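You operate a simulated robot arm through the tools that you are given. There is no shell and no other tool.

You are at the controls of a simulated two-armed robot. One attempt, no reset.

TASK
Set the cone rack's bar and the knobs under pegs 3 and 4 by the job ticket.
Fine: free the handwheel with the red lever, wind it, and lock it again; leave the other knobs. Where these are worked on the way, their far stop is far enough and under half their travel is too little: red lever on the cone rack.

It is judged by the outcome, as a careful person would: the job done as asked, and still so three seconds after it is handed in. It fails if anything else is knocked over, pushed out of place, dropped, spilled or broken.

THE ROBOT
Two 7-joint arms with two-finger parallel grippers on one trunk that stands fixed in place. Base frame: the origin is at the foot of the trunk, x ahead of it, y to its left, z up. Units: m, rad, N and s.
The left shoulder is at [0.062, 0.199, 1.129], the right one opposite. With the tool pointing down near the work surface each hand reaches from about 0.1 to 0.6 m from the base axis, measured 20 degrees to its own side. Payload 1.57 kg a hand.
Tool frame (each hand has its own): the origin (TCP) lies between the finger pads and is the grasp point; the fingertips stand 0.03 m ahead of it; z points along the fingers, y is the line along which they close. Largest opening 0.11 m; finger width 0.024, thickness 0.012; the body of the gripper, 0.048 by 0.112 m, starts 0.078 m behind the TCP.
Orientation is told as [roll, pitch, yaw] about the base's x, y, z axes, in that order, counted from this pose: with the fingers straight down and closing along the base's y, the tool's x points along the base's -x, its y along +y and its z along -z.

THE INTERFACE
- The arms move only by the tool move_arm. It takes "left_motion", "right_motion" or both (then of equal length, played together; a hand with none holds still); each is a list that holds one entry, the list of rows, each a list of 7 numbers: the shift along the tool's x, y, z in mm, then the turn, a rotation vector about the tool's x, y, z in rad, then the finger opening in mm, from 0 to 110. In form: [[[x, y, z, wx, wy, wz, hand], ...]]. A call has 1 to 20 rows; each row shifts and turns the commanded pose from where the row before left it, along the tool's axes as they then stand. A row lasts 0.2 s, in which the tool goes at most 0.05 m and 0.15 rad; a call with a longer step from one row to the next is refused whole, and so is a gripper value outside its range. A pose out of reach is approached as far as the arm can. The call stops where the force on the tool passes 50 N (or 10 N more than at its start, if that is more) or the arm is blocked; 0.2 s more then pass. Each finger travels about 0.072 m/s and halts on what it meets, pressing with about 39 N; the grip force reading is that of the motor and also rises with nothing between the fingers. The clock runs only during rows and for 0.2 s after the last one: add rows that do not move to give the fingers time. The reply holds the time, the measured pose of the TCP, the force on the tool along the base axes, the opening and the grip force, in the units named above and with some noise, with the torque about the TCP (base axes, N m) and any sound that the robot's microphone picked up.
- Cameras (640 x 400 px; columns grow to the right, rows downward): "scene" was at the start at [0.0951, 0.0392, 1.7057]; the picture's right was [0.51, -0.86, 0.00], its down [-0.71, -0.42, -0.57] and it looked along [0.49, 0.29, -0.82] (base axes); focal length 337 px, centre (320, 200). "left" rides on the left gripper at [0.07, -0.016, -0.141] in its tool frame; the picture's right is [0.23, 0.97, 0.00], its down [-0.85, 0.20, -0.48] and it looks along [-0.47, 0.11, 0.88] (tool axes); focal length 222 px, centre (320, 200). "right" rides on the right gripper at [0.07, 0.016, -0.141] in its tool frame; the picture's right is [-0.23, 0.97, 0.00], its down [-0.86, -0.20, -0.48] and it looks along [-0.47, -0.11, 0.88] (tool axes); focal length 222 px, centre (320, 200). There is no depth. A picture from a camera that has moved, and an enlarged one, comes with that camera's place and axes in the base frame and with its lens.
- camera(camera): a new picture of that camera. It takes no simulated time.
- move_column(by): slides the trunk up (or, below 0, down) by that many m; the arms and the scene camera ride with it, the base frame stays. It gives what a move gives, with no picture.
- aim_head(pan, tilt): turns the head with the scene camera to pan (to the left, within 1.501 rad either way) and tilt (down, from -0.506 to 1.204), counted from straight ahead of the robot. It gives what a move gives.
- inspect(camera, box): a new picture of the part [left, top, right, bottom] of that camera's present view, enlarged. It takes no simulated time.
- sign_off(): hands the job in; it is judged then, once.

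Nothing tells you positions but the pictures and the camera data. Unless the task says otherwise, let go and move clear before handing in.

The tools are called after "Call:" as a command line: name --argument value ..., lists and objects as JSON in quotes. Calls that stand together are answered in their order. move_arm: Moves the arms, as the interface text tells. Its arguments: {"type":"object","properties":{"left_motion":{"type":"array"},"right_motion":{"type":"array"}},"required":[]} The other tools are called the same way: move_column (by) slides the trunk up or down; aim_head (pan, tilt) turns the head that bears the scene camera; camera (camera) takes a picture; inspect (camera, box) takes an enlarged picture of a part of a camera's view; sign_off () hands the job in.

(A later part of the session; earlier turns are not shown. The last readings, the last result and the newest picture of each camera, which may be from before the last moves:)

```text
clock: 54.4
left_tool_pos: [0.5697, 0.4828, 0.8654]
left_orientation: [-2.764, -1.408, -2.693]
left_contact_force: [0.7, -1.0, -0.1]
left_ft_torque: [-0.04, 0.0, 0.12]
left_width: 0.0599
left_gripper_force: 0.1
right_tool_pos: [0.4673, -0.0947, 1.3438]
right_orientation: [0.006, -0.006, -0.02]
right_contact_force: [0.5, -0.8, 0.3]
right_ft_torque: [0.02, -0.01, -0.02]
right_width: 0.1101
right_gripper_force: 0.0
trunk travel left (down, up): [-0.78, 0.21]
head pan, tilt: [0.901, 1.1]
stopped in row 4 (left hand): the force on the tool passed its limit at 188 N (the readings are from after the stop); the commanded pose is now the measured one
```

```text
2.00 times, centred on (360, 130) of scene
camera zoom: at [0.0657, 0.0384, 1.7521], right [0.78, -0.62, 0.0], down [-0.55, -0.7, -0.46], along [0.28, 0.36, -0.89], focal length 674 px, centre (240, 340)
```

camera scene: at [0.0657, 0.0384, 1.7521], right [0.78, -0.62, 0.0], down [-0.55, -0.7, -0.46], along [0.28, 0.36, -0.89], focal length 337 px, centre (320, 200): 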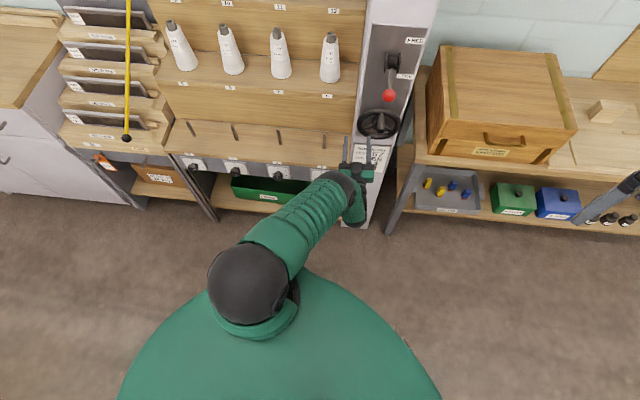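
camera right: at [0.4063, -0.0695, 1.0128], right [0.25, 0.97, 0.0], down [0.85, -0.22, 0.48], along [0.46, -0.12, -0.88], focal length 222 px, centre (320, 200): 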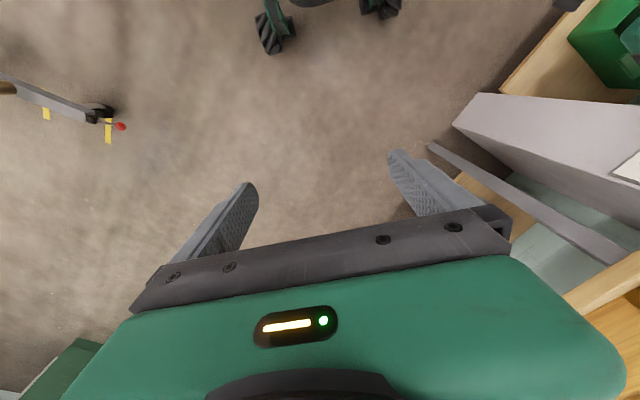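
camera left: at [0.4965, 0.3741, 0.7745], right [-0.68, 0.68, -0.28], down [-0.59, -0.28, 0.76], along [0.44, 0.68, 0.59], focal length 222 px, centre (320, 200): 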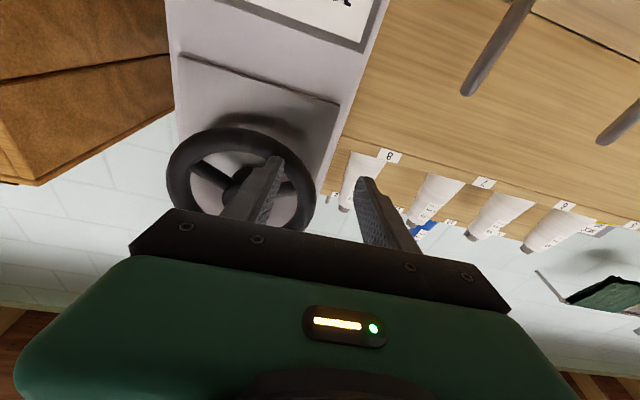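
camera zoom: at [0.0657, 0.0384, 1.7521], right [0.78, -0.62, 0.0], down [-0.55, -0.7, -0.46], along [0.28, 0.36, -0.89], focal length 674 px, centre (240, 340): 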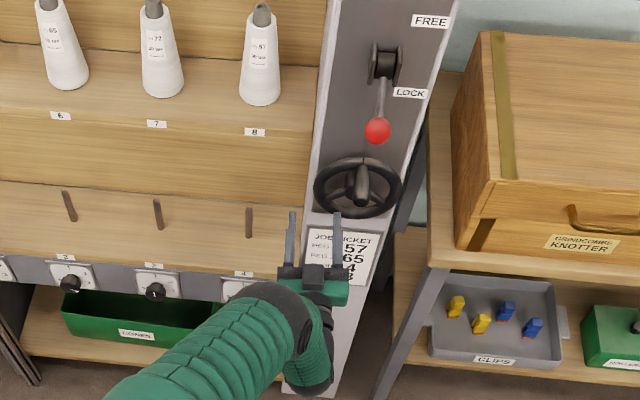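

The right finger seems to have bumped the front of the (locked) wheel rim; the wheel looks unmoved. I back the hand straight off a little, slowly, to see that it obeys.

Call:
move_arm --left_motion '[[[0, 0, -10, 0, 0, 0, 60], [0, 0, -10, 0, 0, 0, 60]]]'

Call:
camera --camera "left"

```text
clock: 55.0
left_tool_pos: [0.5561, 0.4743, 0.8499]
left_orientation: [-2.723, -1.421, -2.732]
left_contact_force: [0.0, -0.8, 0.0]
left_ft_torque: [-0.04, 0.0, -0.01]
left_width: 0.0598
left_gripper_force: 0.0
right_tool_pos: [0.4708, -0.0828, 1.3414]
right_orientation: [-0.001, -0.004, -0.019]
right_contact_force: [0.5, 0.4, 0.2]
right_ft_torque: [0.03, -0.03, 0.02]
right_width: 0.1102
right_gripper_force: 0.1
trunk travel left (down, up): [-0.78, 0.21]
head pan, tilt: [0.901, 1.1]
```

```text
taken
camera left: at [0.4811, 0.3646, 0.762], right [-0.68, 0.67, -0.28], down [-0.58, -0.27, 0.77], along [0.44, 0.69, 0.57], focal length 222 px, centre (320, 200)
```

left: 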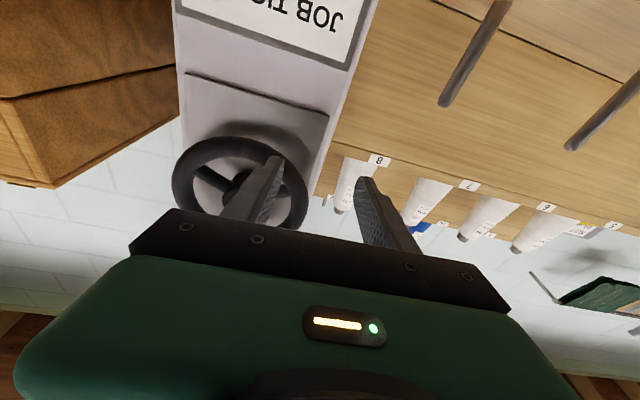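

Call:
move_arm --left_motion '[[[0, 0, -12, 0, 0, 0, 60], [0, 0, -12, 0, 0, 0, 60], [0, 0, -12, 0, 0, 0, 60], [-10, 0, -10, 0, 0, 0, 60]]]'

Call:
camera --camera "scene"

```text
clock: 56.0
left_tool_pos: [0.5248, 0.4346, 0.8536]
left_orientation: [-2.745, -1.422, -2.707]
left_contact_force: [0.3, -0.1, -0.1]
left_ft_torque: [-0.02, -0.01, 0.03]
left_width: 0.06
left_gripper_force: 0.1
right_tool_pos: [0.4712, -0.0887, 1.3405]
right_orientation: [0.002, 0.0, -0.021]
right_contact_force: [0.2, -0.1, -0.5]
right_ft_torque: [0.0, 0.02, -0.01]
right_width: 0.1099
right_gripper_force: 0.1
trunk travel left (down, up): [-0.78, 0.21]
head pan, tilt: [0.901, 1.1]
```

```text
taken
camera scene: at [0.0731, 0.0492, 1.7514], right [0.78, -0.62, 0.0], down [-0.55, -0.7, -0.45], along [0.28, 0.36, -0.89], focal length 337 px, centre (320, 200)
```

scene: 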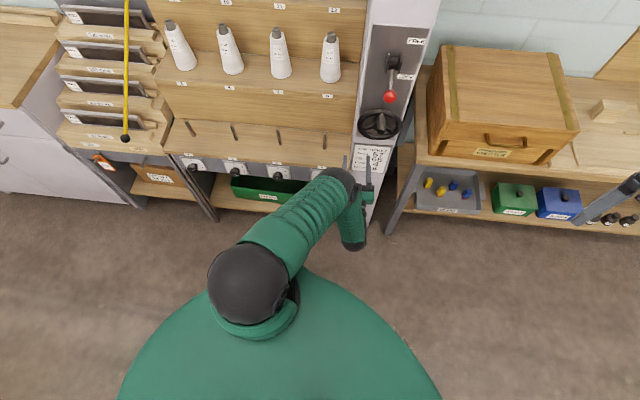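

Call:
move_column --by -0.2

Call:
move_arm --left_motion '[[[-20, 0, 0, 0, 0, 0, 60], [-20, 0, 0, 0, 0, 0, 60], [-20, 0, 0, 0, 0, 0, 60], [-20, 0, 0, 0, 0, 0, 60], [-20, 0, 0, 0, 0, 0, 60]]]'

Call:
camera --camera "scene"

```text
clock: 58.1
left_tool_pos: [0.5237, 0.4374, 0.6562]
left_orientation: [-2.742, -1.42, -2.711]
left_contact_force: [-0.2, -0.4, 0.6]
left_ft_torque: [0.01, -0.02, 0.0]
left_width: 0.06
left_gripper_force: 0.1
right_tool_pos: [0.4716, -0.0863, 1.1422]
right_orientation: [-0.001, -0.003, -0.019]
right_contact_force: [-0.1, -0.4, 0.1]
right_ft_torque: [0.01, 0.0, 0.01]
right_width: 0.1102
right_gripper_force: 0.0
trunk travel left (down, up): [-0.58, 0.41]
head pan, tilt: [0.901, 1.1]
```

```text
clock: 59.3
left_tool_pos: [0.5099, 0.4302, 0.7529]
left_orientation: [-2.744, -1.42, -2.708]
left_contact_force: [0.6, 0.0, 0.1]
left_ft_torque: [0.0, 0.0, -0.01]
left_width: 0.06
left_gripper_force: 0.1
right_tool_pos: [0.4727, -0.0861, 1.1429]
right_orientation: [0.001, -0.002, -0.018]
right_contact_force: [0.7, -0.1, 0.2]
right_ft_torque: [-0.03, 0.0, -0.02]
right_width: 0.1099
right_gripper_force: 0.1
trunk travel left (down, up): [-0.58, 0.41]
head pan, tilt: [0.901, 1.1]
```

```text
taken
camera scene: at [0.0724, 0.0506, 1.5514], right [0.78, -0.62, 0.0], down [-0.55, -0.7, -0.45], along [0.28, 0.35, -0.89], focal length 337 px, centre (320, 200)
```

scene: 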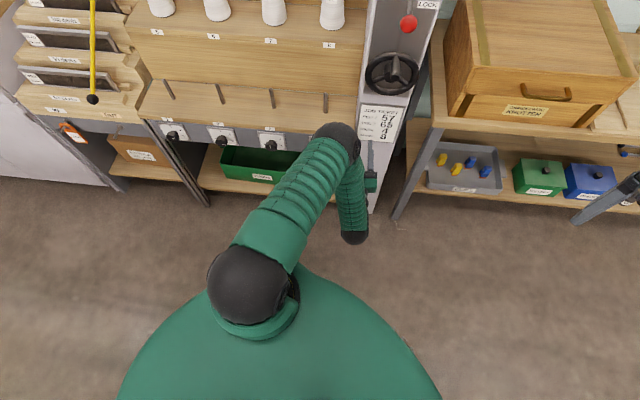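

The hand obeys again. I bring it back up relative to the shoulder, level it, and then lower the trunk so the elbow stays above instead of in front.

Call:
move_arm --left_motion '[[[-25, 0, 4, 0, 0.03, 0, 60], [-25, 0, 3, 0, 0.03, 0, 60], [-25, 0, 3, 0, 0.03, 0, 60], [-25, 0, 2, 0, 0.03, 0, 60], [-25, 0, 2, 0, 0.029, 0, 60], [-25, 0, 0, 0, 0, 0, 60], [-25, 0, 0, 0, 0, 0, 60], [-25, 0, 0, 0, 0, 0, 60], [-25, 0, 0, 0, 0, 0, 60], [-25, 0, 0, 0, 0, 0, 60]]]'

Call:
camera --camera "scene"

```text
clock: 61.5
left_tool_pos: [0.5012, 0.4434, 1.0044]
left_orientation: [-1.382, -1.512, 2.207]
left_contact_force: [-0.9, -0.2, 0.4]
left_ft_torque: [0.0, -0.02, 0.01]
left_width: 0.06
left_gripper_force: 0.0
right_tool_pos: [0.4713, -0.0854, 1.1405]
right_orientation: [-0.001, -0.002, -0.019]
right_contact_force: [0.1, -0.4, 0.2]
right_ft_torque: [0.02, 0.02, -0.04]
right_width: 0.1102
right_gripper_force: 0.1
trunk travel left (down, up): [-0.58, 0.41]
head pan, tilt: [0.901, 1.1]
```

```text
taken
camera scene: at [0.0712, 0.0499, 1.5514], right [0.78, -0.62, 0.0], down [-0.55, -0.7, -0.45], along [0.28, 0.36, -0.89], focal length 337 px, centre (320, 200)
```

scene: 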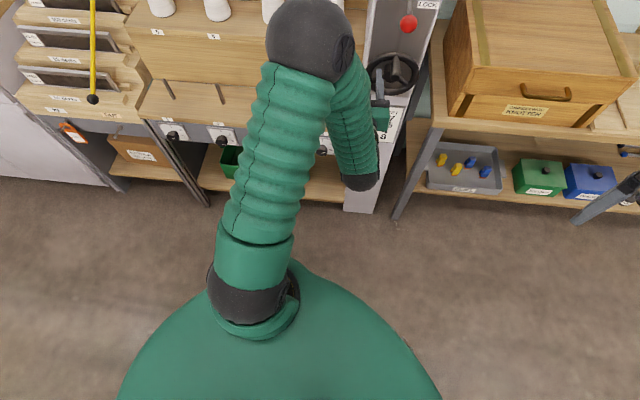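

Call:
move_column --by -0.38

Call:
move_arm --left_motion '[[[0, 0, 0, 0.039, 0, 0.058, 60], [0, 0, 0, 0, 0, 0, 60]]]'

Call:
camera --camera "scene"

Call:
camera --camera "left"

```text
clock: 65.2
left_tool_pos: [0.5036, 0.4437, 0.6236]
left_orientation: [-1.385, -1.511, 2.212]
left_contact_force: [0.6, 0.0, 0.1]
left_ft_torque: [-0.04, 0.0, -0.02]
left_width: 0.0597
left_gripper_force: 0.0
right_tool_pos: [0.471, -0.0865, 0.7624]
right_orientation: [0.001, -0.002, -0.018]
right_contact_force: [1.0, -0.4, 0.1]
right_ft_torque: [0.01, 0.0, 0.02]
right_width: 0.1102
right_gripper_force: 0.0
trunk travel left (down, up): [-0.2, 0.79]
head pan, tilt: [0.901, 1.1]
```

```text
clock: 65.8
left_tool_pos: [0.5028, 0.4445, 0.6221]
left_orientation: [0.016, -1.56, 0.771]
left_contact_force: [-0.4, 0.0, 0.6]
left_ft_torque: [-0.02, -0.04, 0.02]
left_width: 0.06
left_gripper_force: 0.1
right_tool_pos: [0.4709, -0.0867, 0.7617]
right_orientation: [-0.001, -0.002, -0.021]
right_contact_force: [-1.0, -0.4, -0.1]
right_ft_torque: [-0.03, -0.02, -0.05]
right_width: 0.1099
right_gripper_force: 0.0
trunk travel left (down, up): [-0.2, 0.79]
head pan, tilt: [0.901, 1.1]
```

```text
taken
camera scene: at [0.0716, 0.0504, 1.1714], right [0.78, -0.62, 0.0], down [-0.55, -0.7, -0.45], along [0.28, 0.35, -0.89], focal length 337 px, centre (320, 200)
```

scene: 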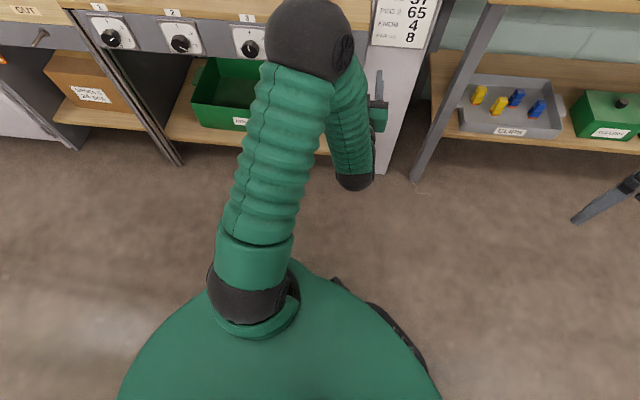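

```text
taken
camera left: at [0.4132, 0.3321, 0.5547], right [-0.69, 0.69, -0.23], down [-0.47, -0.19, 0.86], along [0.55, 0.7, 0.46], focal length 222 px, centre (320, 200)
```

left: 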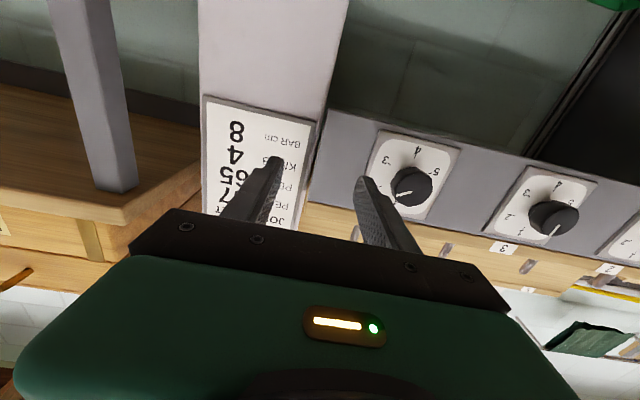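

The left hand is level at knob height now. I go forward a touch and left toward knob 4 in small steps.

Call:
move_arm --left_motion '[[[0, 0, 10, 0, 0, 0, 60], [0, 0, 10, 0, 0, 0, 60], [-2, 15, 0, 0, 0, 0, 60], [-2, 15, 0, 0, 0, 0, 60], [-2, 15, 0, 0, 0, 0, 60], [-2, 15, 0, 0, 0, 0, 60]]]'

Call:
camera --camera "left"

Call:
camera --camera "scene"

```text
clock: 67.2
left_tool_pos: [0.4756, 0.4987, 0.6318]
left_orientation: [0.032, -1.56, 0.76]
left_contact_force: [0.1, -0.4, -0.9]
left_ft_torque: [0.0, 0.02, 0.01]
left_width: 0.0598
left_gripper_force: 0.1
right_tool_pos: [0.4714, -0.0859, 0.7616]
right_orientation: [0.001, -0.002, -0.016]
right_contact_force: [-0.5, 0.4, 1.2]
right_ft_torque: [0.01, 0.01, -0.01]
right_width: 0.1101
right_gripper_force: 0.1
trunk travel left (down, up): [-0.2, 0.79]
head pan, tilt: [0.901, 1.1]
```

```text
taken
camera left: at [0.3865, 0.3873, 0.5634], right [-0.69, 0.68, -0.23], down [-0.47, -0.19, 0.86], along [0.54, 0.7, 0.46], focal length 222 px, centre (320, 200)
```

left: 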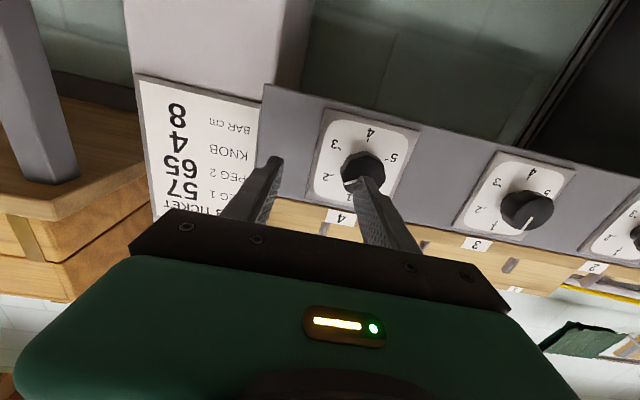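

```text
taken
camera scene: at [0.0714, 0.0507, 1.1714], right [0.78, -0.62, 0.0], down [-0.55, -0.7, -0.45], along [0.28, 0.35, -0.89], focal length 337 px, centre (320, 200)
```

scene: 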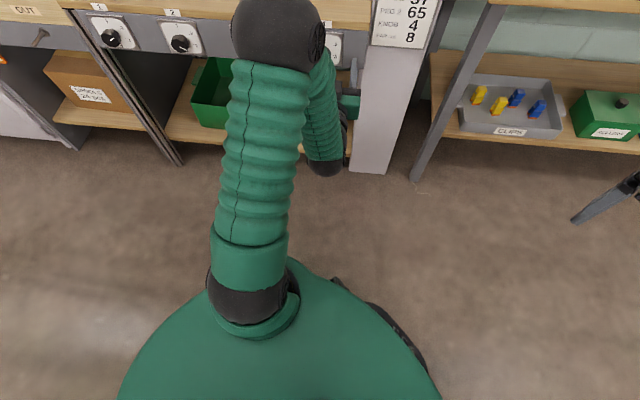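

Call:
move_arm --left_motion '[[[0, 14, 0, 0, 0, 0, 60], [0, 14, 0, 0, 0, 0, 60], [0, 14, 0, 0, 0, 0, 60], [0, 0, 0, 0, 0, 0, 60]]]'

Call:
camera --camera "left"

Call:
inspect --camera "left" --box '[240, 100, 400, 220]'

```text
clock: 68.2
left_tool_pos: [0.4715, 0.4986, 0.6362]
left_orientation: [0.053, -1.56, 0.739]
left_contact_force: [-0.4, -0.3, 0.1]
left_ft_torque: [-0.01, 0.01, -0.05]
left_width: 0.0599
left_gripper_force: 0.2
left hand out of reach, approached as far as the arm can: row 1, 2, 3
right_tool_pos: [0.471, -0.0858, 0.7622]
right_orientation: [0.0, 0.0, -0.018]
right_contact_force: [0.3, 1.0, -0.5]
right_ft_torque: [0.02, 0.0, 0.02]
right_width: 0.11
right_gripper_force: 0.2
trunk travel left (down, up): [-0.2, 0.79]
head pan, tilt: [0.901, 1.1]
```

```text
taken
camera left: at [0.3816, 0.3858, 0.5678], right [-0.7, 0.68, -0.23], down [-0.47, -0.19, 0.86], along [0.54, 0.71, 0.46], focal length 222 px, centre (320, 200)
```

left: 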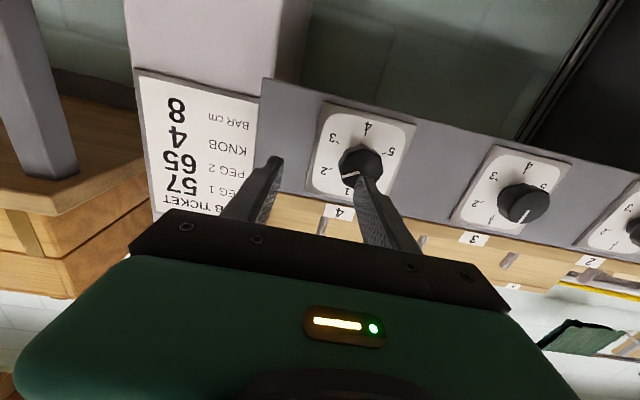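

```text
3.33 times, centred on (320, 160) of left
camera zoom: at [0.3816, 0.3858, 0.5678], right [-0.7, 0.68, -0.23], down [-0.47, -0.19, 0.86], along [0.54, 0.71, 0.46], focal length 740 px, centre (320, 333)
```

zoom: 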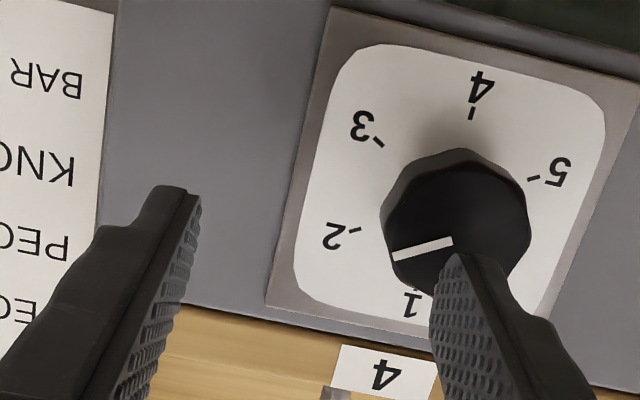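

Call:
move_arm --left_motion '[[[-25, 0, 0, 0, 0, 0, 60], [-25, 0, 0, 0, 0, 0, 60], [-25, 0, 0, 0, 0, 0, 60], [-25, 0, 0, 0, 0, 0, 60], [-30, 0, 0, 0, 0, 0, 60], [0, 0, 0, 0, 0, 0, 60]]]'

Call:
move_column --by -0.13

Call:
camera --camera "left"

Call:
camera --camera "scene"

```text
clock: 69.6
left_tool_pos: [0.4709, 0.4977, 0.7683]
left_orientation: [-0.047, -1.559, 0.835]
left_contact_force: [0.8, -0.2, 0.8]
left_ft_torque: [0.03, 0.04, -0.01]
left_width: 0.0601
left_gripper_force: 0.0
right_tool_pos: [0.4718, -0.0855, 0.7624]
right_orientation: [-0.001, -0.003, -0.02]
right_contact_force: [0.5, -0.2, 0.0]
right_ft_torque: [0.0, 0.02, 0.0]
right_width: 0.1099
right_gripper_force: 0.2
trunk travel left (down, up): [-0.2, 0.79]
head pan, tilt: [0.901, 1.1]
```

```text
clock: 71.2
left_tool_pos: [0.4706, 0.4968, 0.6382]
left_orientation: [-0.052, -1.562, 0.839]
left_contact_force: [1.4, 0.6, 0.5]
left_ft_torque: [-0.01, -0.01, 0.01]
left_width: 0.06
left_gripper_force: 0.1
right_tool_pos: [0.4719, -0.0865, 0.632]
right_orientation: [-0.001, -0.002, -0.02]
right_contact_force: [-0.7, -0.5, -0.3]
right_ft_torque: [0.01, -0.01, 0.01]
right_width: 0.1099
right_gripper_force: 0.0
trunk travel left (down, up): [-0.07, 0.92]
head pan, tilt: [0.901, 1.1]
```

```text
taken
camera left: at [0.3813, 0.3851, 0.5685], right [-0.69, 0.69, -0.23], down [-0.47, -0.19, 0.86], along [0.55, 0.7, 0.46], focal length 222 px, centre (320, 200)
```

left: 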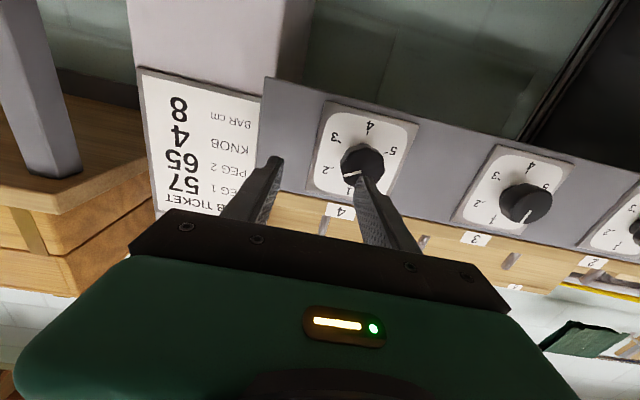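

```text
taken
camera scene: at [0.0709, 0.0502, 1.0415], right [0.78, -0.62, 0.0], down [-0.55, -0.7, -0.45], along [0.28, 0.35, -0.89], focal length 337 px, centre (320, 200)
```

scene: 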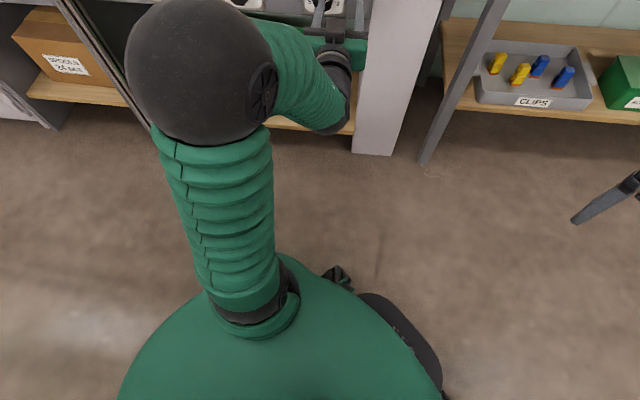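

Call:
move_arm --left_motion '[[[1, 13, 0, 0, 0, 0, 60], [2, 13, 0, 0, 0, 0, 60], [2, 13, 0, 0, 0, 0, 60], [0, 0, 0, 0, 0, 0, 60]]]'

Call:
camera --camera "left"

Call:
inspect --camera "left" --box '[240, 100, 400, 220]'

```text
clock: 72.2
left_tool_pos: [0.4582, 0.5113, 0.6274]
left_orientation: [0.366, -1.546, 0.419]
left_contact_force: [0.3, -0.4, 0.4]
left_ft_torque: [0.03, -0.01, -0.01]
left_width: 0.0601
left_gripper_force: 0.1
left hand out of reach, approached as far as the arm can: row 2, 3
right_tool_pos: [0.4719, -0.0865, 0.6317]
right_orientation: [-0.001, -0.002, -0.02]
right_contact_force: [-0.2, 0.3, 0.6]
right_ft_torque: [0.02, -0.01, 0.01]
right_width: 0.11
right_gripper_force: 0.1
trunk travel left (down, up): [-0.07, 0.92]
head pan, tilt: [0.901, 1.1]
```

```text
taken
camera left: at [0.3666, 0.3999, 0.5608], right [-0.69, 0.69, -0.22], down [-0.46, -0.19, 0.87], along [0.55, 0.7, 0.45], focal length 222 px, centre (320, 200)
```

left: 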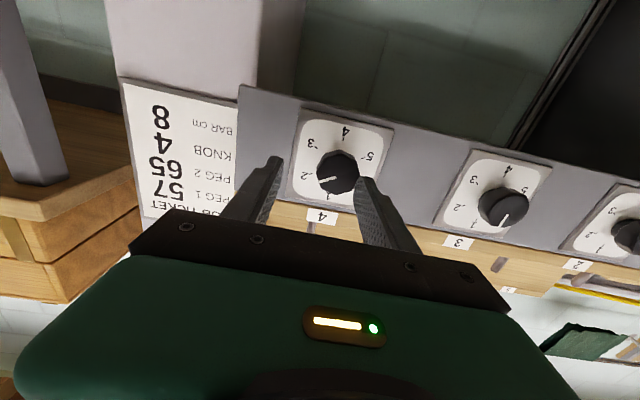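

```text
3.33 times, centred on (320, 160) of left
camera zoom: at [0.3666, 0.3999, 0.5608], right [-0.69, 0.69, -0.22], down [-0.46, -0.19, 0.87], along [0.55, 0.7, 0.45], focal length 740 px, centre (320, 333)
```

zoom: 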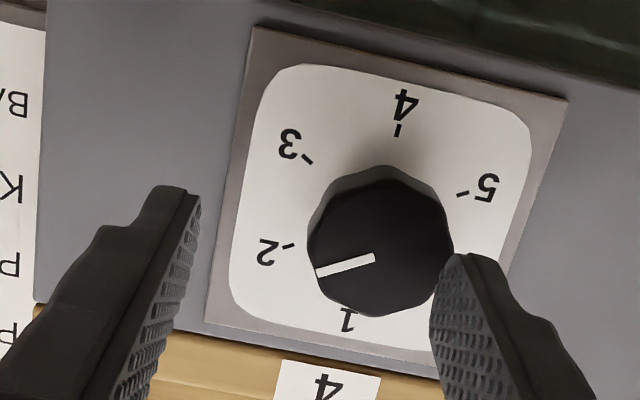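

Call:
move_arm --left_motion '[[[0, 0, 7, 0, -0.012, 0, 60], [0, 0, 7, 0, -0.011, 0, 60], [0, 7, 0, 0, 0, 0, 60], [0, 7, 0, 0, 0, 0, 60], [0, 6, 0, 0, 0, 0, 60], [0, 0, 0, 0, 0, 0, 60]]]'

Call:
inspect --camera "left" --box '[240, 100, 400, 220]'

```text
clock: 73.1
left_tool_pos: [0.4648, 0.5187, 0.6274]
left_orientation: [-3.044, -1.563, -2.452]
left_contact_force: [-20.3, -20.6, 1.6]
left_ft_torque: [-0.2, 0.2, 0.89]
left_width: 0.0595
left_gripper_force: 0.1
left hand out of reach, approached as far as the arm can: row 3, 4
right_tool_pos: [0.471, -0.0879, 0.6325]
right_orientation: [0.002, -0.004, -0.018]
right_contact_force: [0.5, -0.4, -0.3]
right_ft_torque: [-0.03, 0.0, 0.01]
right_width: 0.11
right_gripper_force: 0.2
trunk travel left (down, up): [-0.07, 0.92]
head pan, tilt: [0.901, 1.1]
stopped in row 4 (left hand): the force on the tool passed its limit at 52 N (the readings are from after the stop); the commanded pose is now the measured one
```

```text
3.33 times, centred on (320, 160) of left
camera zoom: at [0.3762, 0.4082, 0.5561], right [-0.69, 0.69, -0.23], down [-0.48, -0.2, 0.85], along [0.54, 0.7, 0.47], focal length 740 px, centre (320, 333)
```

zoom: 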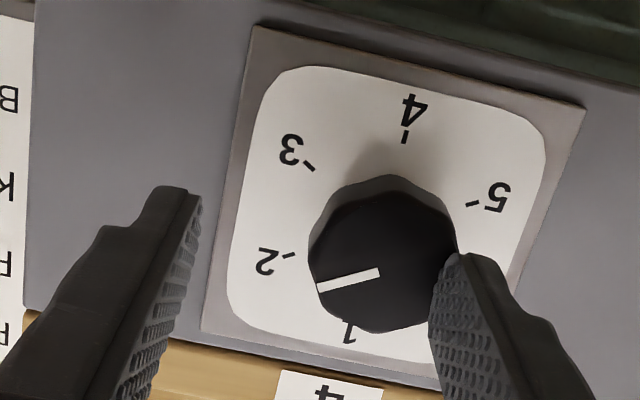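

The left fingertip touched the knob's face, so the knob front is at n≈0.725 and its centre near l≈0.053. I back off slightly, open wider, and then advance around the knob.

Call:
move_arm --left_motion '[[[0, 0, -8, 0, 0, 0, 60], [0, 0, 0, 0, 0, 0, 90], [0, 0, 0, 0, 0, 0, 90], [3, 0, 0, 0, 0, 0, 90], [0, 0, 7, 0, 0, 0, 90], [0, 0, 7, 0, 0, 0, 90]]]'

Call:
inspect --camera "left" --box '[220, 80, 420, 230]'

```text
clock: 74.5
left_tool_pos: [0.4719, 0.5256, 0.6222]
left_orientation: [-2.881, -1.565, -2.615]
left_contact_force: [0.0, -0.5, -0.2]
left_ft_torque: [-0.04, 0.02, 0.0]
left_width: 0.0901
left_gripper_force: 0.0
right_tool_pos: [0.4723, -0.0863, 0.6327]
right_orientation: [0.001, -0.004, -0.022]
right_contact_force: [0.6, -0.5, -0.4]
right_ft_torque: [0.01, 0.03, 0.06]
right_width: 0.11
right_gripper_force: 0.0
trunk travel left (down, up): [-0.07, 0.92]
head pan, tilt: [0.901, 1.1]
```

```text
2.67 times, centred on (320, 155) of left
camera zoom: at [0.3823, 0.414, 0.5514], right [-0.69, 0.69, -0.23], down [-0.48, -0.2, 0.85], along [0.54, 0.7, 0.47], focal length 592 px, centre (320, 320)
```

zoom: 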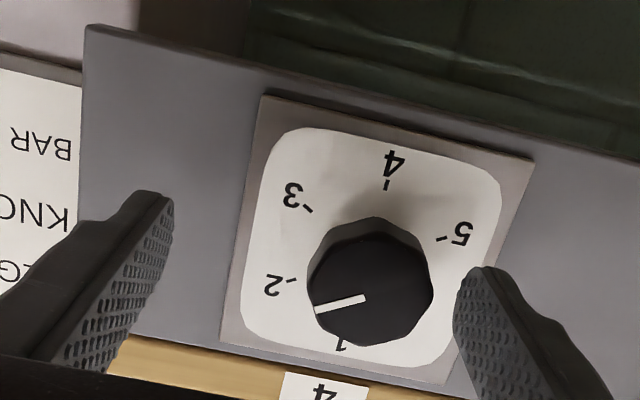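

Call:
move_arm --left_motion '[[[0, 0, 4, 0, 0, 0, 90], [0, 6, 0, 0, 0, 0, 90], [0, 6, 0, 0, 0, 0, 90], [0, 5, 0, 0, 0, 0, 90], [0, 0, 0, 0, 0, 0, 90]]]'

Call:
inspect --camera "left" --box '[220, 80, 420, 230]'

```text
clock: 75.7
left_tool_pos: [0.4739, 0.5287, 0.6227]
left_orientation: [-2.832, -1.565, -2.664]
left_contact_force: [0.6, -0.4, 0.6]
left_ft_torque: [0.0, 0.03, 0.0]
left_width: 0.0901
left_gripper_force: 0.2
left hand out of reach, approached as far as the arm can: row 2, 3, 4
right_tool_pos: [0.4722, -0.0866, 0.6322]
right_orientation: [0.001, -0.004, -0.021]
right_contact_force: [-0.2, 0.1, -0.6]
right_ft_torque: [0.02, 0.01, 0.0]
right_width: 0.1101
right_gripper_force: 0.1
trunk travel left (down, up): [-0.07, 0.92]
head pan, tilt: [0.901, 1.1]
```

```text
2.67 times, centred on (320, 155) of left
camera zoom: at [0.3852, 0.4169, 0.5515], right [-0.69, 0.69, -0.23], down [-0.48, -0.2, 0.85], along [0.54, 0.7, 0.47], focal length 592 px, centre (320, 320)
```

zoom: 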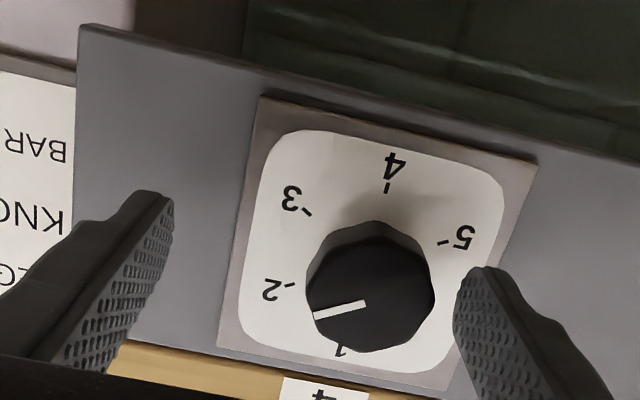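

A joint limit still stops the hand going left at this roll. I back off from the knob and try rolling the wrist, which I need anyway for turning the knob, to see if that frees it.

Call:
move_arm --left_motion '[[[0, 0, -10, 0, 0, 0, 90], [0, 0, -10, 0, 0, 0, 70], [0, 0, -8, 0, 0, 0, 56], [0, 0, 0, 0, 0, -0.12, 56], [0, 0, 0, 0, 0, -0.12, 56], [0, 0, 0, 0, 0, -0.12, 56]]]'

Call:
camera --camera "left"

```text
clock: 77.1
left_tool_pos: [0.4544, 0.5076, 0.622]
left_orientation: [-1.585, -1.207, 2.371]
left_contact_force: [0.1, 0.0, 0.4]
left_ft_torque: [0.0, -0.02, 0.0]
left_width: 0.0558
left_gripper_force: 0.0
right_tool_pos: [0.4708, -0.0853, 0.6321]
right_orientation: [0.001, -0.004, -0.02]
right_contact_force: [0.0, -0.1, 0.2]
right_ft_torque: [0.0, 0.01, 0.02]
right_width: 0.1096
right_gripper_force: 0.0
trunk travel left (down, up): [-0.07, 0.92]
head pan, tilt: [0.901, 1.1]
```

```text
taken
camera left: at [0.382, 0.3805, 0.5614], right [-0.59, 0.59, -0.56], down [-0.69, 0.0, 0.73], along [0.43, 0.81, 0.4], focal length 222 px, centre (320, 200)
```

left: 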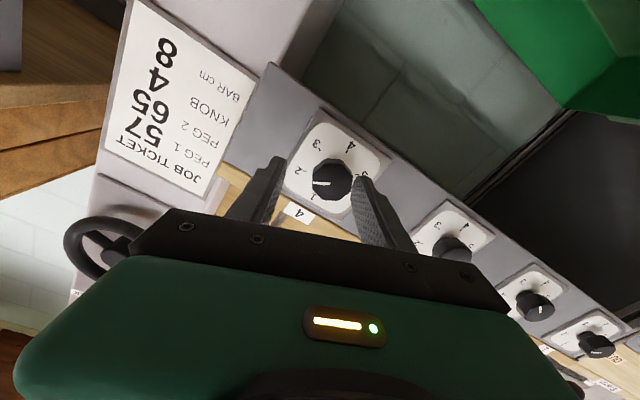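

Call:
move_arm --left_motion '[[[-2.8, 7.5, 0, 0, 0, 0, 56], [-2.8, 7.5, 0, 0, 0, 0, 56], [0, 0, 0, 0, 0, 0, 56]]]'

```text
clock: 77.9
left_tool_pos: [0.4482, 0.5127, 0.6224]
left_orientation: [-1.584, -1.21, 2.369]
left_contact_force: [0.5, 0.0, -0.2]
left_ft_torque: [-0.01, 0.01, 0.01]
left_width: 0.0561
left_gripper_force: 0.1
left hand out of reach, approached as far as the arm can: row 2
right_tool_pos: [0.4709, -0.087, 0.6324]
right_orientation: [-0.001, -0.003, -0.02]
right_contact_force: [-0.1, -0.4, 0.4]
right_ft_torque: [-0.05, 0.02, -0.01]
right_width: 0.1098
right_gripper_force: 0.1
trunk travel left (down, up): [-0.07, 0.92]
head pan, tilt: [0.901, 1.1]
```

Call:
move_arm --left_motion '[[[0, 0, 0, 0, 0, -0.14, 56], [0, 0, 0, 0, 0, -0.14, 56], [0, 0, 0, 0, 0, -0.14, 56], [0, 0, 0, 0, 0, -0.14, 56], [0, 0, 0, 0, 0, -0.13, 56]]]'

Call:
camera --camera "left"

Call:
camera --camera "scene"

```text
clock: 79.1
left_tool_pos: [0.4487, 0.5119, 0.6253]
left_orientation: [-1.569, -0.519, 2.361]
left_contact_force: [0.0, 0.2, 0.4]
left_ft_torque: [0.02, -0.02, -0.02]
left_width: 0.0561
left_gripper_force: 0.0
left hand out of reach, approached as far as the arm can: row 5
right_tool_pos: [0.4716, -0.0858, 0.6321]
right_orientation: [0.001, -0.004, -0.023]
right_contact_force: [-1.0, -0.7, -0.9]
right_ft_torque: [0.0, -0.04, 0.0]
right_width: 0.1101
right_gripper_force: 0.0
trunk travel left (down, up): [-0.07, 0.92]
head pan, tilt: [0.901, 1.1]
```

```text
taken
camera left: at [0.3967, 0.3638, 0.6053], right [-0.2, 0.2, -0.96], down [-0.93, 0.25, 0.25], along [0.29, 0.95, 0.13], focal length 222 px, centre (320, 200)
```

left: 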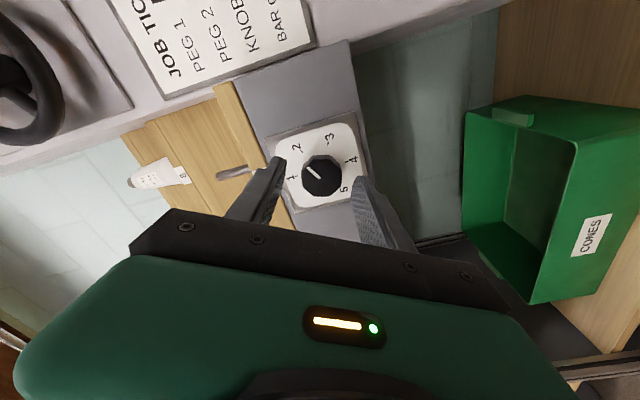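

```text
taken
camera scene: at [0.0707, 0.0513, 1.0414], right [0.78, -0.62, 0.0], down [-0.55, -0.7, -0.45], along [0.28, 0.35, -0.89], focal length 337 px, centre (320, 200)
```

scene: 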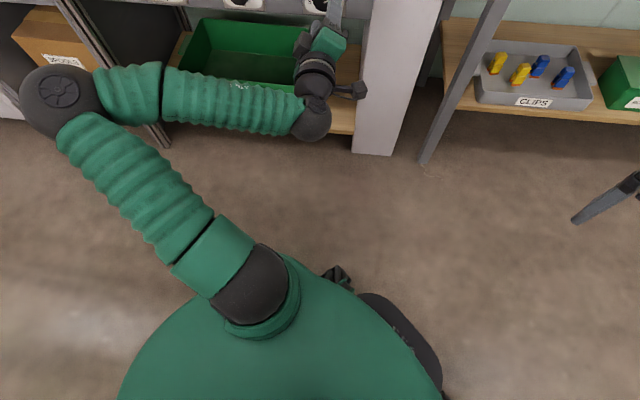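

Rolling the wrist swung the elbow out to the left, which is a much better posture. I try going left to the knob's axis now.

Call:
move_arm --left_motion '[[[-4.4, 2.5, 0, 0, 0, 0, 56], [-4.4, 2.5, 0, 0, 0, 0, 56], [0, 0, 0, 0, 0, 0, 56]]]'

Call:
inspect --camera "left" --box '[220, 100, 420, 250]'

```text
clock: 79.9
left_tool_pos: [0.4411, 0.5174, 0.6286]
left_orientation: [-1.569, -0.521, 2.357]
left_contact_force: [0.3, 0.9, -0.7]
left_ft_torque: [0.0, 0.02, -0.01]
left_width: 0.0563
left_gripper_force: 0.1
left hand out of reach, approached as far as the arm can: row 2
right_tool_pos: [0.4721, -0.0859, 0.6321]
right_orientation: [0.0, -0.003, -0.02]
right_contact_force: [-0.9, -0.7, 0.5]
right_ft_torque: [-0.01, -0.03, -0.01]
right_width: 0.1106
right_gripper_force: 0.1
trunk travel left (down, up): [-0.07, 0.92]
head pan, tilt: [0.901, 1.1]
```

```text
2.67 times, centred on (320, 175) of left
camera zoom: at [0.3899, 0.3694, 0.6084], right [-0.2, 0.2, -0.96], down [-0.93, 0.25, 0.25], along [0.29, 0.95, 0.13], focal length 592 px, centre (320, 267)
```

zoom: 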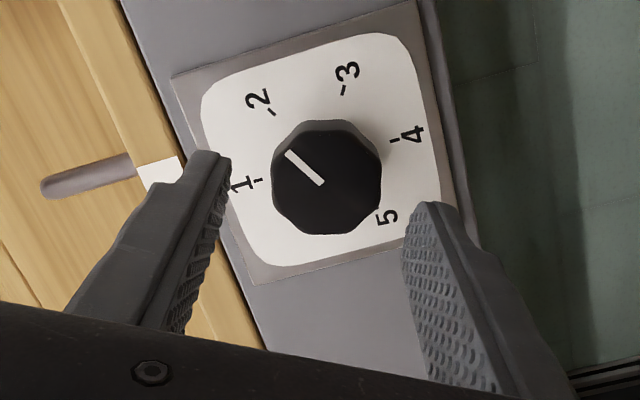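

The hand is now lined up with knob 4's axis, rolled 60° counter-clockwise. I narrow the fingers a bit and advance around the knob.

Call:
move_arm --left_motion '[[[0.2, 3.0, 0, 0, 0, 0, 49], [0, 0, 8, 0, 0, 0, 49], [0, 0, 8, 0, 0, 0, 49], [0, 0, 8, 0, 0, 0, 49], [0, 0, 8, 0, 0, 0, 49]]]'

Call:
camera --camera "left"

Call:
inspect --camera "left" --box '[220, 100, 420, 250]'

```text
clock: 81.0
left_tool_pos: [0.4575, 0.5282, 0.6341]
left_orientation: [-1.566, -0.523, 2.353]
left_contact_force: [-29.9, -24.0, 3.1]
left_ft_torque: [-0.46, 0.53, 0.85]
left_width: 0.0493
left_gripper_force: 0.1
left hand out of reach, approached as far as the arm can: row 2, 4
right_tool_pos: [0.4692, -0.0881, 0.6324]
right_orientation: [0.003, -0.008, -0.02]
right_contact_force: [-0.7, 1.0, -0.1]
right_ft_torque: [0.05, -0.04, -0.01]
right_width: 0.1102
right_gripper_force: 0.1
trunk travel left (down, up): [-0.07, 0.92]
head pan, tilt: [0.901, 1.1]
stopped in row 5 (left hand): the force on the tool passed its limit at 62 N (the readings are from after the stop); the commanded pose is now the measured one
```

```text
taken
camera left: at [0.4045, 0.3793, 0.6139], right [-0.21, 0.2, -0.96], down [-0.93, 0.26, 0.26], along [0.3, 0.95, 0.13], focal length 222 px, centre (320, 200)
```

left: 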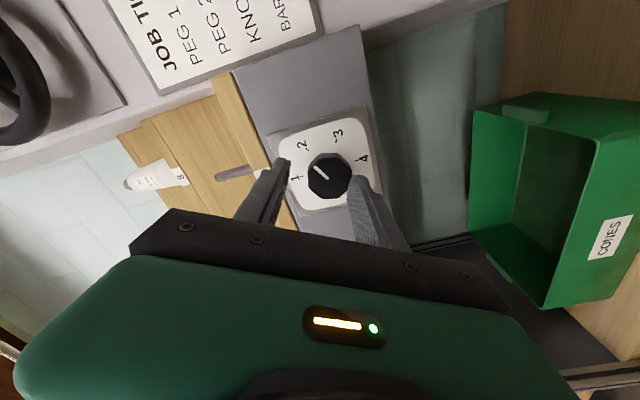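

```text
2.67 times, centred on (320, 175) of left
camera zoom: at [0.4045, 0.3793, 0.6139], right [-0.21, 0.2, -0.96], down [-0.93, 0.26, 0.26], along [0.3, 0.95, 0.13], focal length 592 px, centre (320, 267)
```

zoom: 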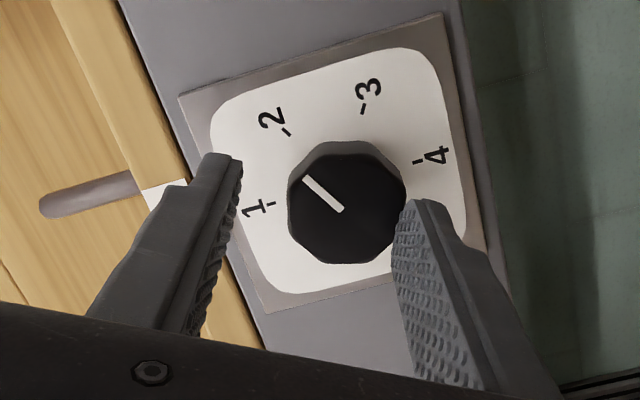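

The hand got pushed off by its reach limit and a finger touched the knob's rim. I back off and work to a better arm height while keeping this elbow-out posture.

Call:
move_arm --left_motion '[[[0, 0, -8, 0, 0, 0, 49], [0, 0, -10, 0, 0, 0, 49], [0, 0, -10, 0, 0, 0, 49]]]'

Call:
move_column --by 0.12

Call:
move_arm --left_motion '[[[10, 17, 0, 0, 0, 0, 49], [10, 17, 0, 0, 0, 0, 49], [10, 17, 0, 0, 0, 0, 49], [10, 17, 0, 0, 0, 0, 49], [10, 17, 0, 0, 0, 0, 49]]]'

Call:
camera --camera "scene"

Call:
camera --camera "left"

```text
clock: 81.8
left_tool_pos: [0.4396, 0.5118, 0.6312]
left_orientation: [-1.559, -0.523, 2.351]
left_contact_force: [-0.1, 0.9, -0.8]
left_ft_torque: [0.02, 0.04, -0.02]
left_width: 0.0489
left_gripper_force: 0.1
right_tool_pos: [0.4714, -0.0863, 0.6327]
right_orientation: [0.0, -0.003, -0.021]
right_contact_force: [-0.3, 0.8, -0.1]
right_ft_torque: [-0.08, -0.02, -0.01]
right_width: 0.1102
right_gripper_force: 0.0
trunk travel left (down, up): [-0.07, 0.92]
head pan, tilt: [0.901, 1.1]
```

```text
clock: 83.3
left_tool_pos: [0.4405, 0.5123, 0.7514]
left_orientation: [-1.56, -0.522, 2.351]
left_contact_force: [-0.2, -0.9, 0.0]
left_ft_torque: [0.03, -0.01, 0.02]
left_width: 0.049
left_gripper_force: 0.0
right_tool_pos: [0.4711, -0.0866, 0.7524]
right_orientation: [0.001, -0.004, -0.022]
right_contact_force: [0.2, 0.9, 0.5]
right_ft_torque: [0.01, -0.01, 0.0]
right_width: 0.11
right_gripper_force: 0.1
trunk travel left (down, up): [-0.19, 0.8]
head pan, tilt: [0.901, 1.1]
```

```text
clock: 84.5
left_tool_pos: [0.4477, 0.4807, 0.726]
left_orientation: [-1.55, -0.522, 2.348]
left_contact_force: [0.6, 0.2, -0.2]
left_ft_torque: [0.02, 0.02, -0.01]
left_width: 0.0488
left_gripper_force: 0.0
left hand out of reach, approached as far as the arm can: row 1, 2, 3, 4, 5
right_tool_pos: [0.4724, -0.0863, 0.7525]
right_orientation: [0.0, -0.004, -0.021]
right_contact_force: [-0.4, -1.0, 0.2]
right_ft_torque: [0.01, -0.02, 0.01]
right_width: 0.1098
right_gripper_force: 0.1
trunk travel left (down, up): [-0.19, 0.8]
head pan, tilt: [0.901, 1.1]
```

```text
taken
camera scene: at [0.071, 0.0511, 1.1614], right [0.78, -0.62, 0.0], down [-0.55, -0.7, -0.45], along [0.28, 0.35, -0.89], focal length 337 px, centre (320, 200)
```

scene: 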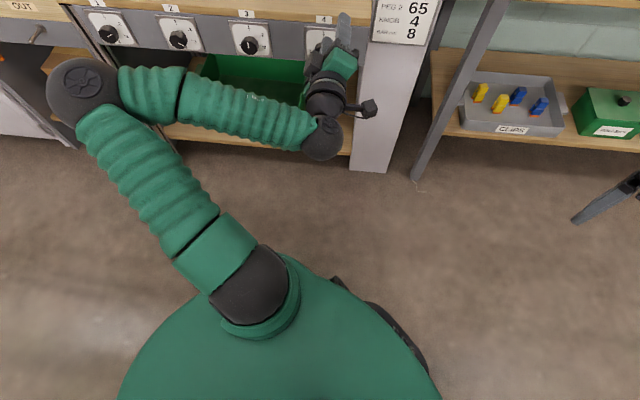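

```text
taken
camera left: at [0.3961, 0.3328, 0.7063], right [-0.22, 0.19, -0.96], down [-0.93, 0.26, 0.26], along [0.3, 0.95, 0.12], focal length 222 px, centre (320, 200)
```

left: 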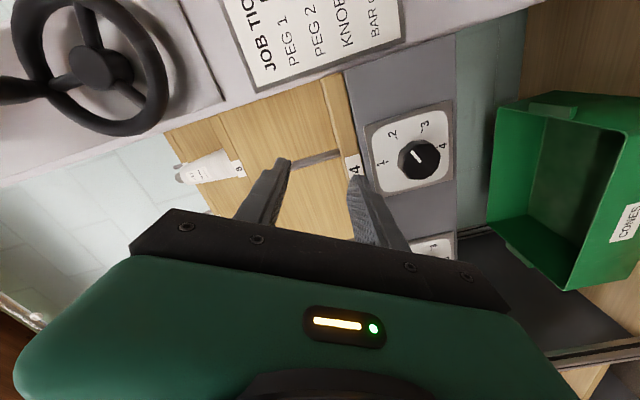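

The left arm is cramped here with the elbow up or out. I'll move the hand away to the right, raise the trunk, and keep rolling the wrist so the elbow swings below, which should give a natural forward reach.

Call:
move_arm --left_motion '[[[26, -14.9, 0, 0, 0, 0, 49], [26, -14.9, 0, 0, 0, 0, 49], [26, -14.9, 0, 0, 0, 0, 49], [26, -14.9, 0, 0, 0, 0, 49]]]'

Call:
move_column --by 0.15

Call:
camera --camera "scene"

```text
clock: 85.5
left_tool_pos: [0.5341, 0.3951, 0.7237]
left_orientation: [-1.557, -0.521, 2.354]
left_contact_force: [0.0, 0.9, -0.2]
left_ft_torque: [0.01, -0.02, -0.01]
left_width: 0.0489
left_gripper_force: 0.1
right_tool_pos: [0.4726, -0.0858, 0.7529]
right_orientation: [-0.001, -0.001, -0.021]
right_contact_force: [0.0, -0.5, 0.0]
right_ft_torque: [-0.03, -0.01, -0.02]
right_width: 0.1099
right_gripper_force: 0.2
trunk travel left (down, up): [-0.19, 0.8]
head pan, tilt: [0.901, 1.1]
```

```text
clock: 87.2
left_tool_pos: [0.533, 0.3957, 0.8727]
left_orientation: [-1.558, -0.521, 2.35]
left_contact_force: [-0.1, 0.2, 0.7]
left_ft_torque: [0.01, -0.01, 0.01]
left_width: 0.049
left_gripper_force: 0.1
right_tool_pos: [0.4726, -0.086, 0.9018]
right_orientation: [-0.001, -0.004, -0.021]
right_contact_force: [-0.2, 0.4, -0.2]
right_ft_torque: [-0.01, 0.0, 0.02]
right_width: 0.1103
right_gripper_force: 0.0
trunk travel left (down, up): [-0.34, 0.65]
head pan, tilt: [0.901, 1.1]
```

```text
taken
camera scene: at [0.0719, 0.051, 1.3113], right [0.78, -0.62, 0.0], down [-0.55, -0.7, -0.45], along [0.28, 0.35, -0.89], focal length 337 px, centre (320, 200)
```

scene: 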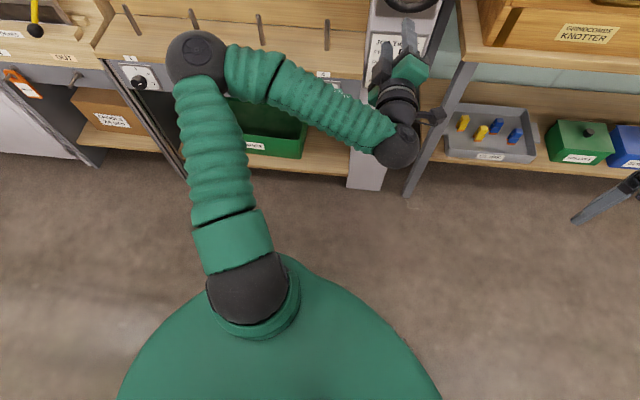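

Call:
move_arm --left_motion '[[[0, 0, -8, 0, 0, -0.14, 49], [0, 0, -8, 0, 0, -0.14, 49], [0, 0, 0, 0, 0, -0.14, 49], [0, 0, 0, 0, 0, -0.14, 49], [0, 0, 0, 0, 0, -0.14, 49], [0, 0, 0, 0, 0, -0.14, 49]]]'

Call:
camera --camera "scene"

```text
clock: 88.6
left_tool_pos: [0.484, 0.4051, 0.9906]
left_orientation: [-1.547, 0.314, 2.355]
left_contact_force: [-0.8, -0.3, -0.1]
left_ft_torque: [-0.03, 0.01, -0.01]
left_width: 0.0488
left_gripper_force: 0.2
left hand out of reach, approached as far as the arm can: row 2, 3, 4, 5, 6
right_tool_pos: [0.4717, -0.0849, 0.902]
right_orientation: [0.0, -0.004, -0.022]
right_contact_force: [0.7, -0.3, 0.7]
right_ft_torque: [0.0, 0.02, 0.01]
right_width: 0.11
right_gripper_force: 0.0
trunk travel left (down, up): [-0.34, 0.65]
head pan, tilt: [0.901, 1.1]
```

```text
taken
camera scene: at [0.0714, 0.0513, 1.3114], right [0.78, -0.62, 0.0], down [-0.55, -0.7, -0.45], along [0.28, 0.35, -0.89], focal length 337 px, centre (320, 200)
```

scene: 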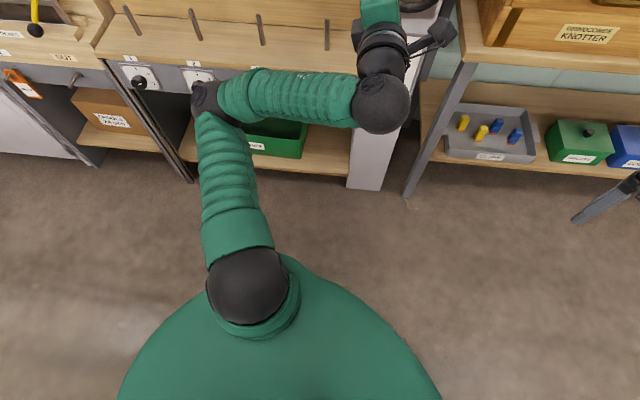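

Call:
move_arm --left_motion '[[[-6.2, 19, 0, 0, 0, 0, 49], [-6.2, 19, 0, 0, 0, 0, 49], [-6.2, 19, 0, 0, 0, 0, 49]]]'

Call:
camera --camera "scene"

```text
clock: 89.4
left_tool_pos: [0.459, 0.4185, 0.9746]
left_orientation: [-1.553, 0.315, 2.358]
left_contact_force: [-0.4, -0.7, -0.5]
left_ft_torque: [0.0, 0.01, -0.01]
left_width: 0.0491
left_gripper_force: 0.0
left hand out of reach, approached as far as the arm can: row 1, 2, 3
right_tool_pos: [0.4701, -0.0868, 0.9022]
right_orientation: [-0.001, -0.004, -0.022]
right_contact_force: [0.2, 0.2, -0.1]
right_ft_torque: [-0.03, -0.01, 0.0]
right_width: 0.1101
right_gripper_force: 0.0
trunk travel left (down, up): [-0.34, 0.65]
head pan, tilt: [0.901, 1.1]
```

```text
taken
camera scene: at [0.0713, 0.0514, 1.3114], right [0.78, -0.62, 0.0], down [-0.55, -0.7, -0.45], along [0.28, 0.35, -0.89], focal length 337 px, centre (320, 200)
```

scene: 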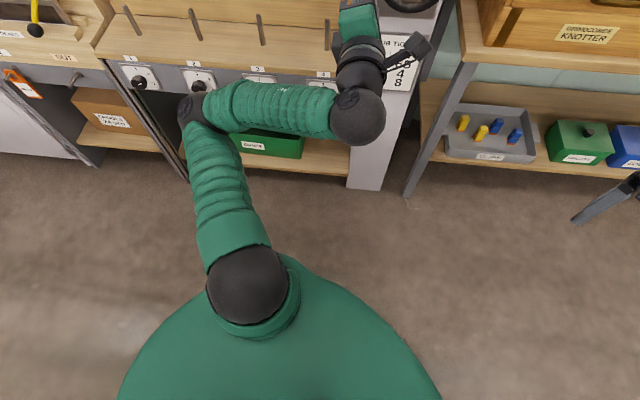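

The pattern suggests the wrist-roll joint is at its counter-clockwise end. I'll undo the roll (clockwise), which should free it, and check the arm's shape.

Call:
move_arm --left_motion '[[[0, 0, 0, 0, 0, 0.145, 49], [0, 0, 0, 0, 0, 0.145, 49], [0, 0, 0, 0, 0, 0.145, 49], [0, 0, 0, 0, 0, 0.145, 49], [0, 0, 0, 0, 0, 0.145, 49], [0, 0, 0, 0, 0, 0.145, 49], [0, 0, 0, 0, 0, 0.145, 49], [0, 0, 0, 0, 0, 0.145, 49]]]'

Call:
camera --camera "scene"

```text
clock: 91.2
left_tool_pos: [0.4576, 0.4182, 0.9731]
left_orientation: [-1.557, -0.844, 2.345]
left_contact_force: [-0.1, -0.2, -0.6]
left_ft_torque: [0.0, -0.01, 0.05]
left_width: 0.0489
left_gripper_force: 0.1
right_tool_pos: [0.4707, -0.0867, 0.9025]
right_orientation: [0.0, -0.002, -0.02]
right_contact_force: [-0.7, 0.1, -0.1]
right_ft_torque: [0.01, 0.02, 0.0]
right_width: 0.1098
right_gripper_force: 0.1
trunk travel left (down, up): [-0.34, 0.65]
head pan, tilt: [0.901, 1.1]
```

```text
taken
camera scene: at [0.0711, 0.0509, 1.3114], right [0.78, -0.62, 0.0], down [-0.55, -0.7, -0.45], along [0.28, 0.35, -0.89], focal length 337 px, centre (320, 200)
```

scene: 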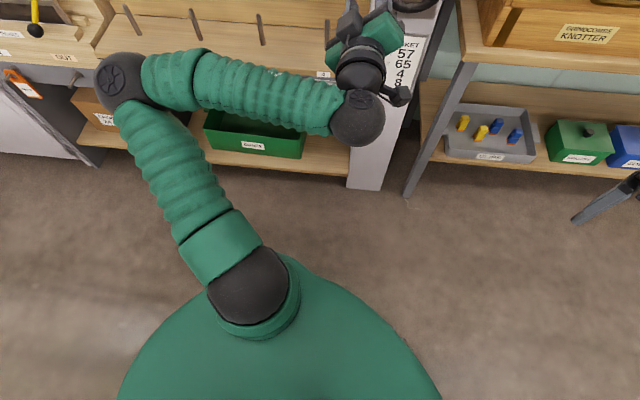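

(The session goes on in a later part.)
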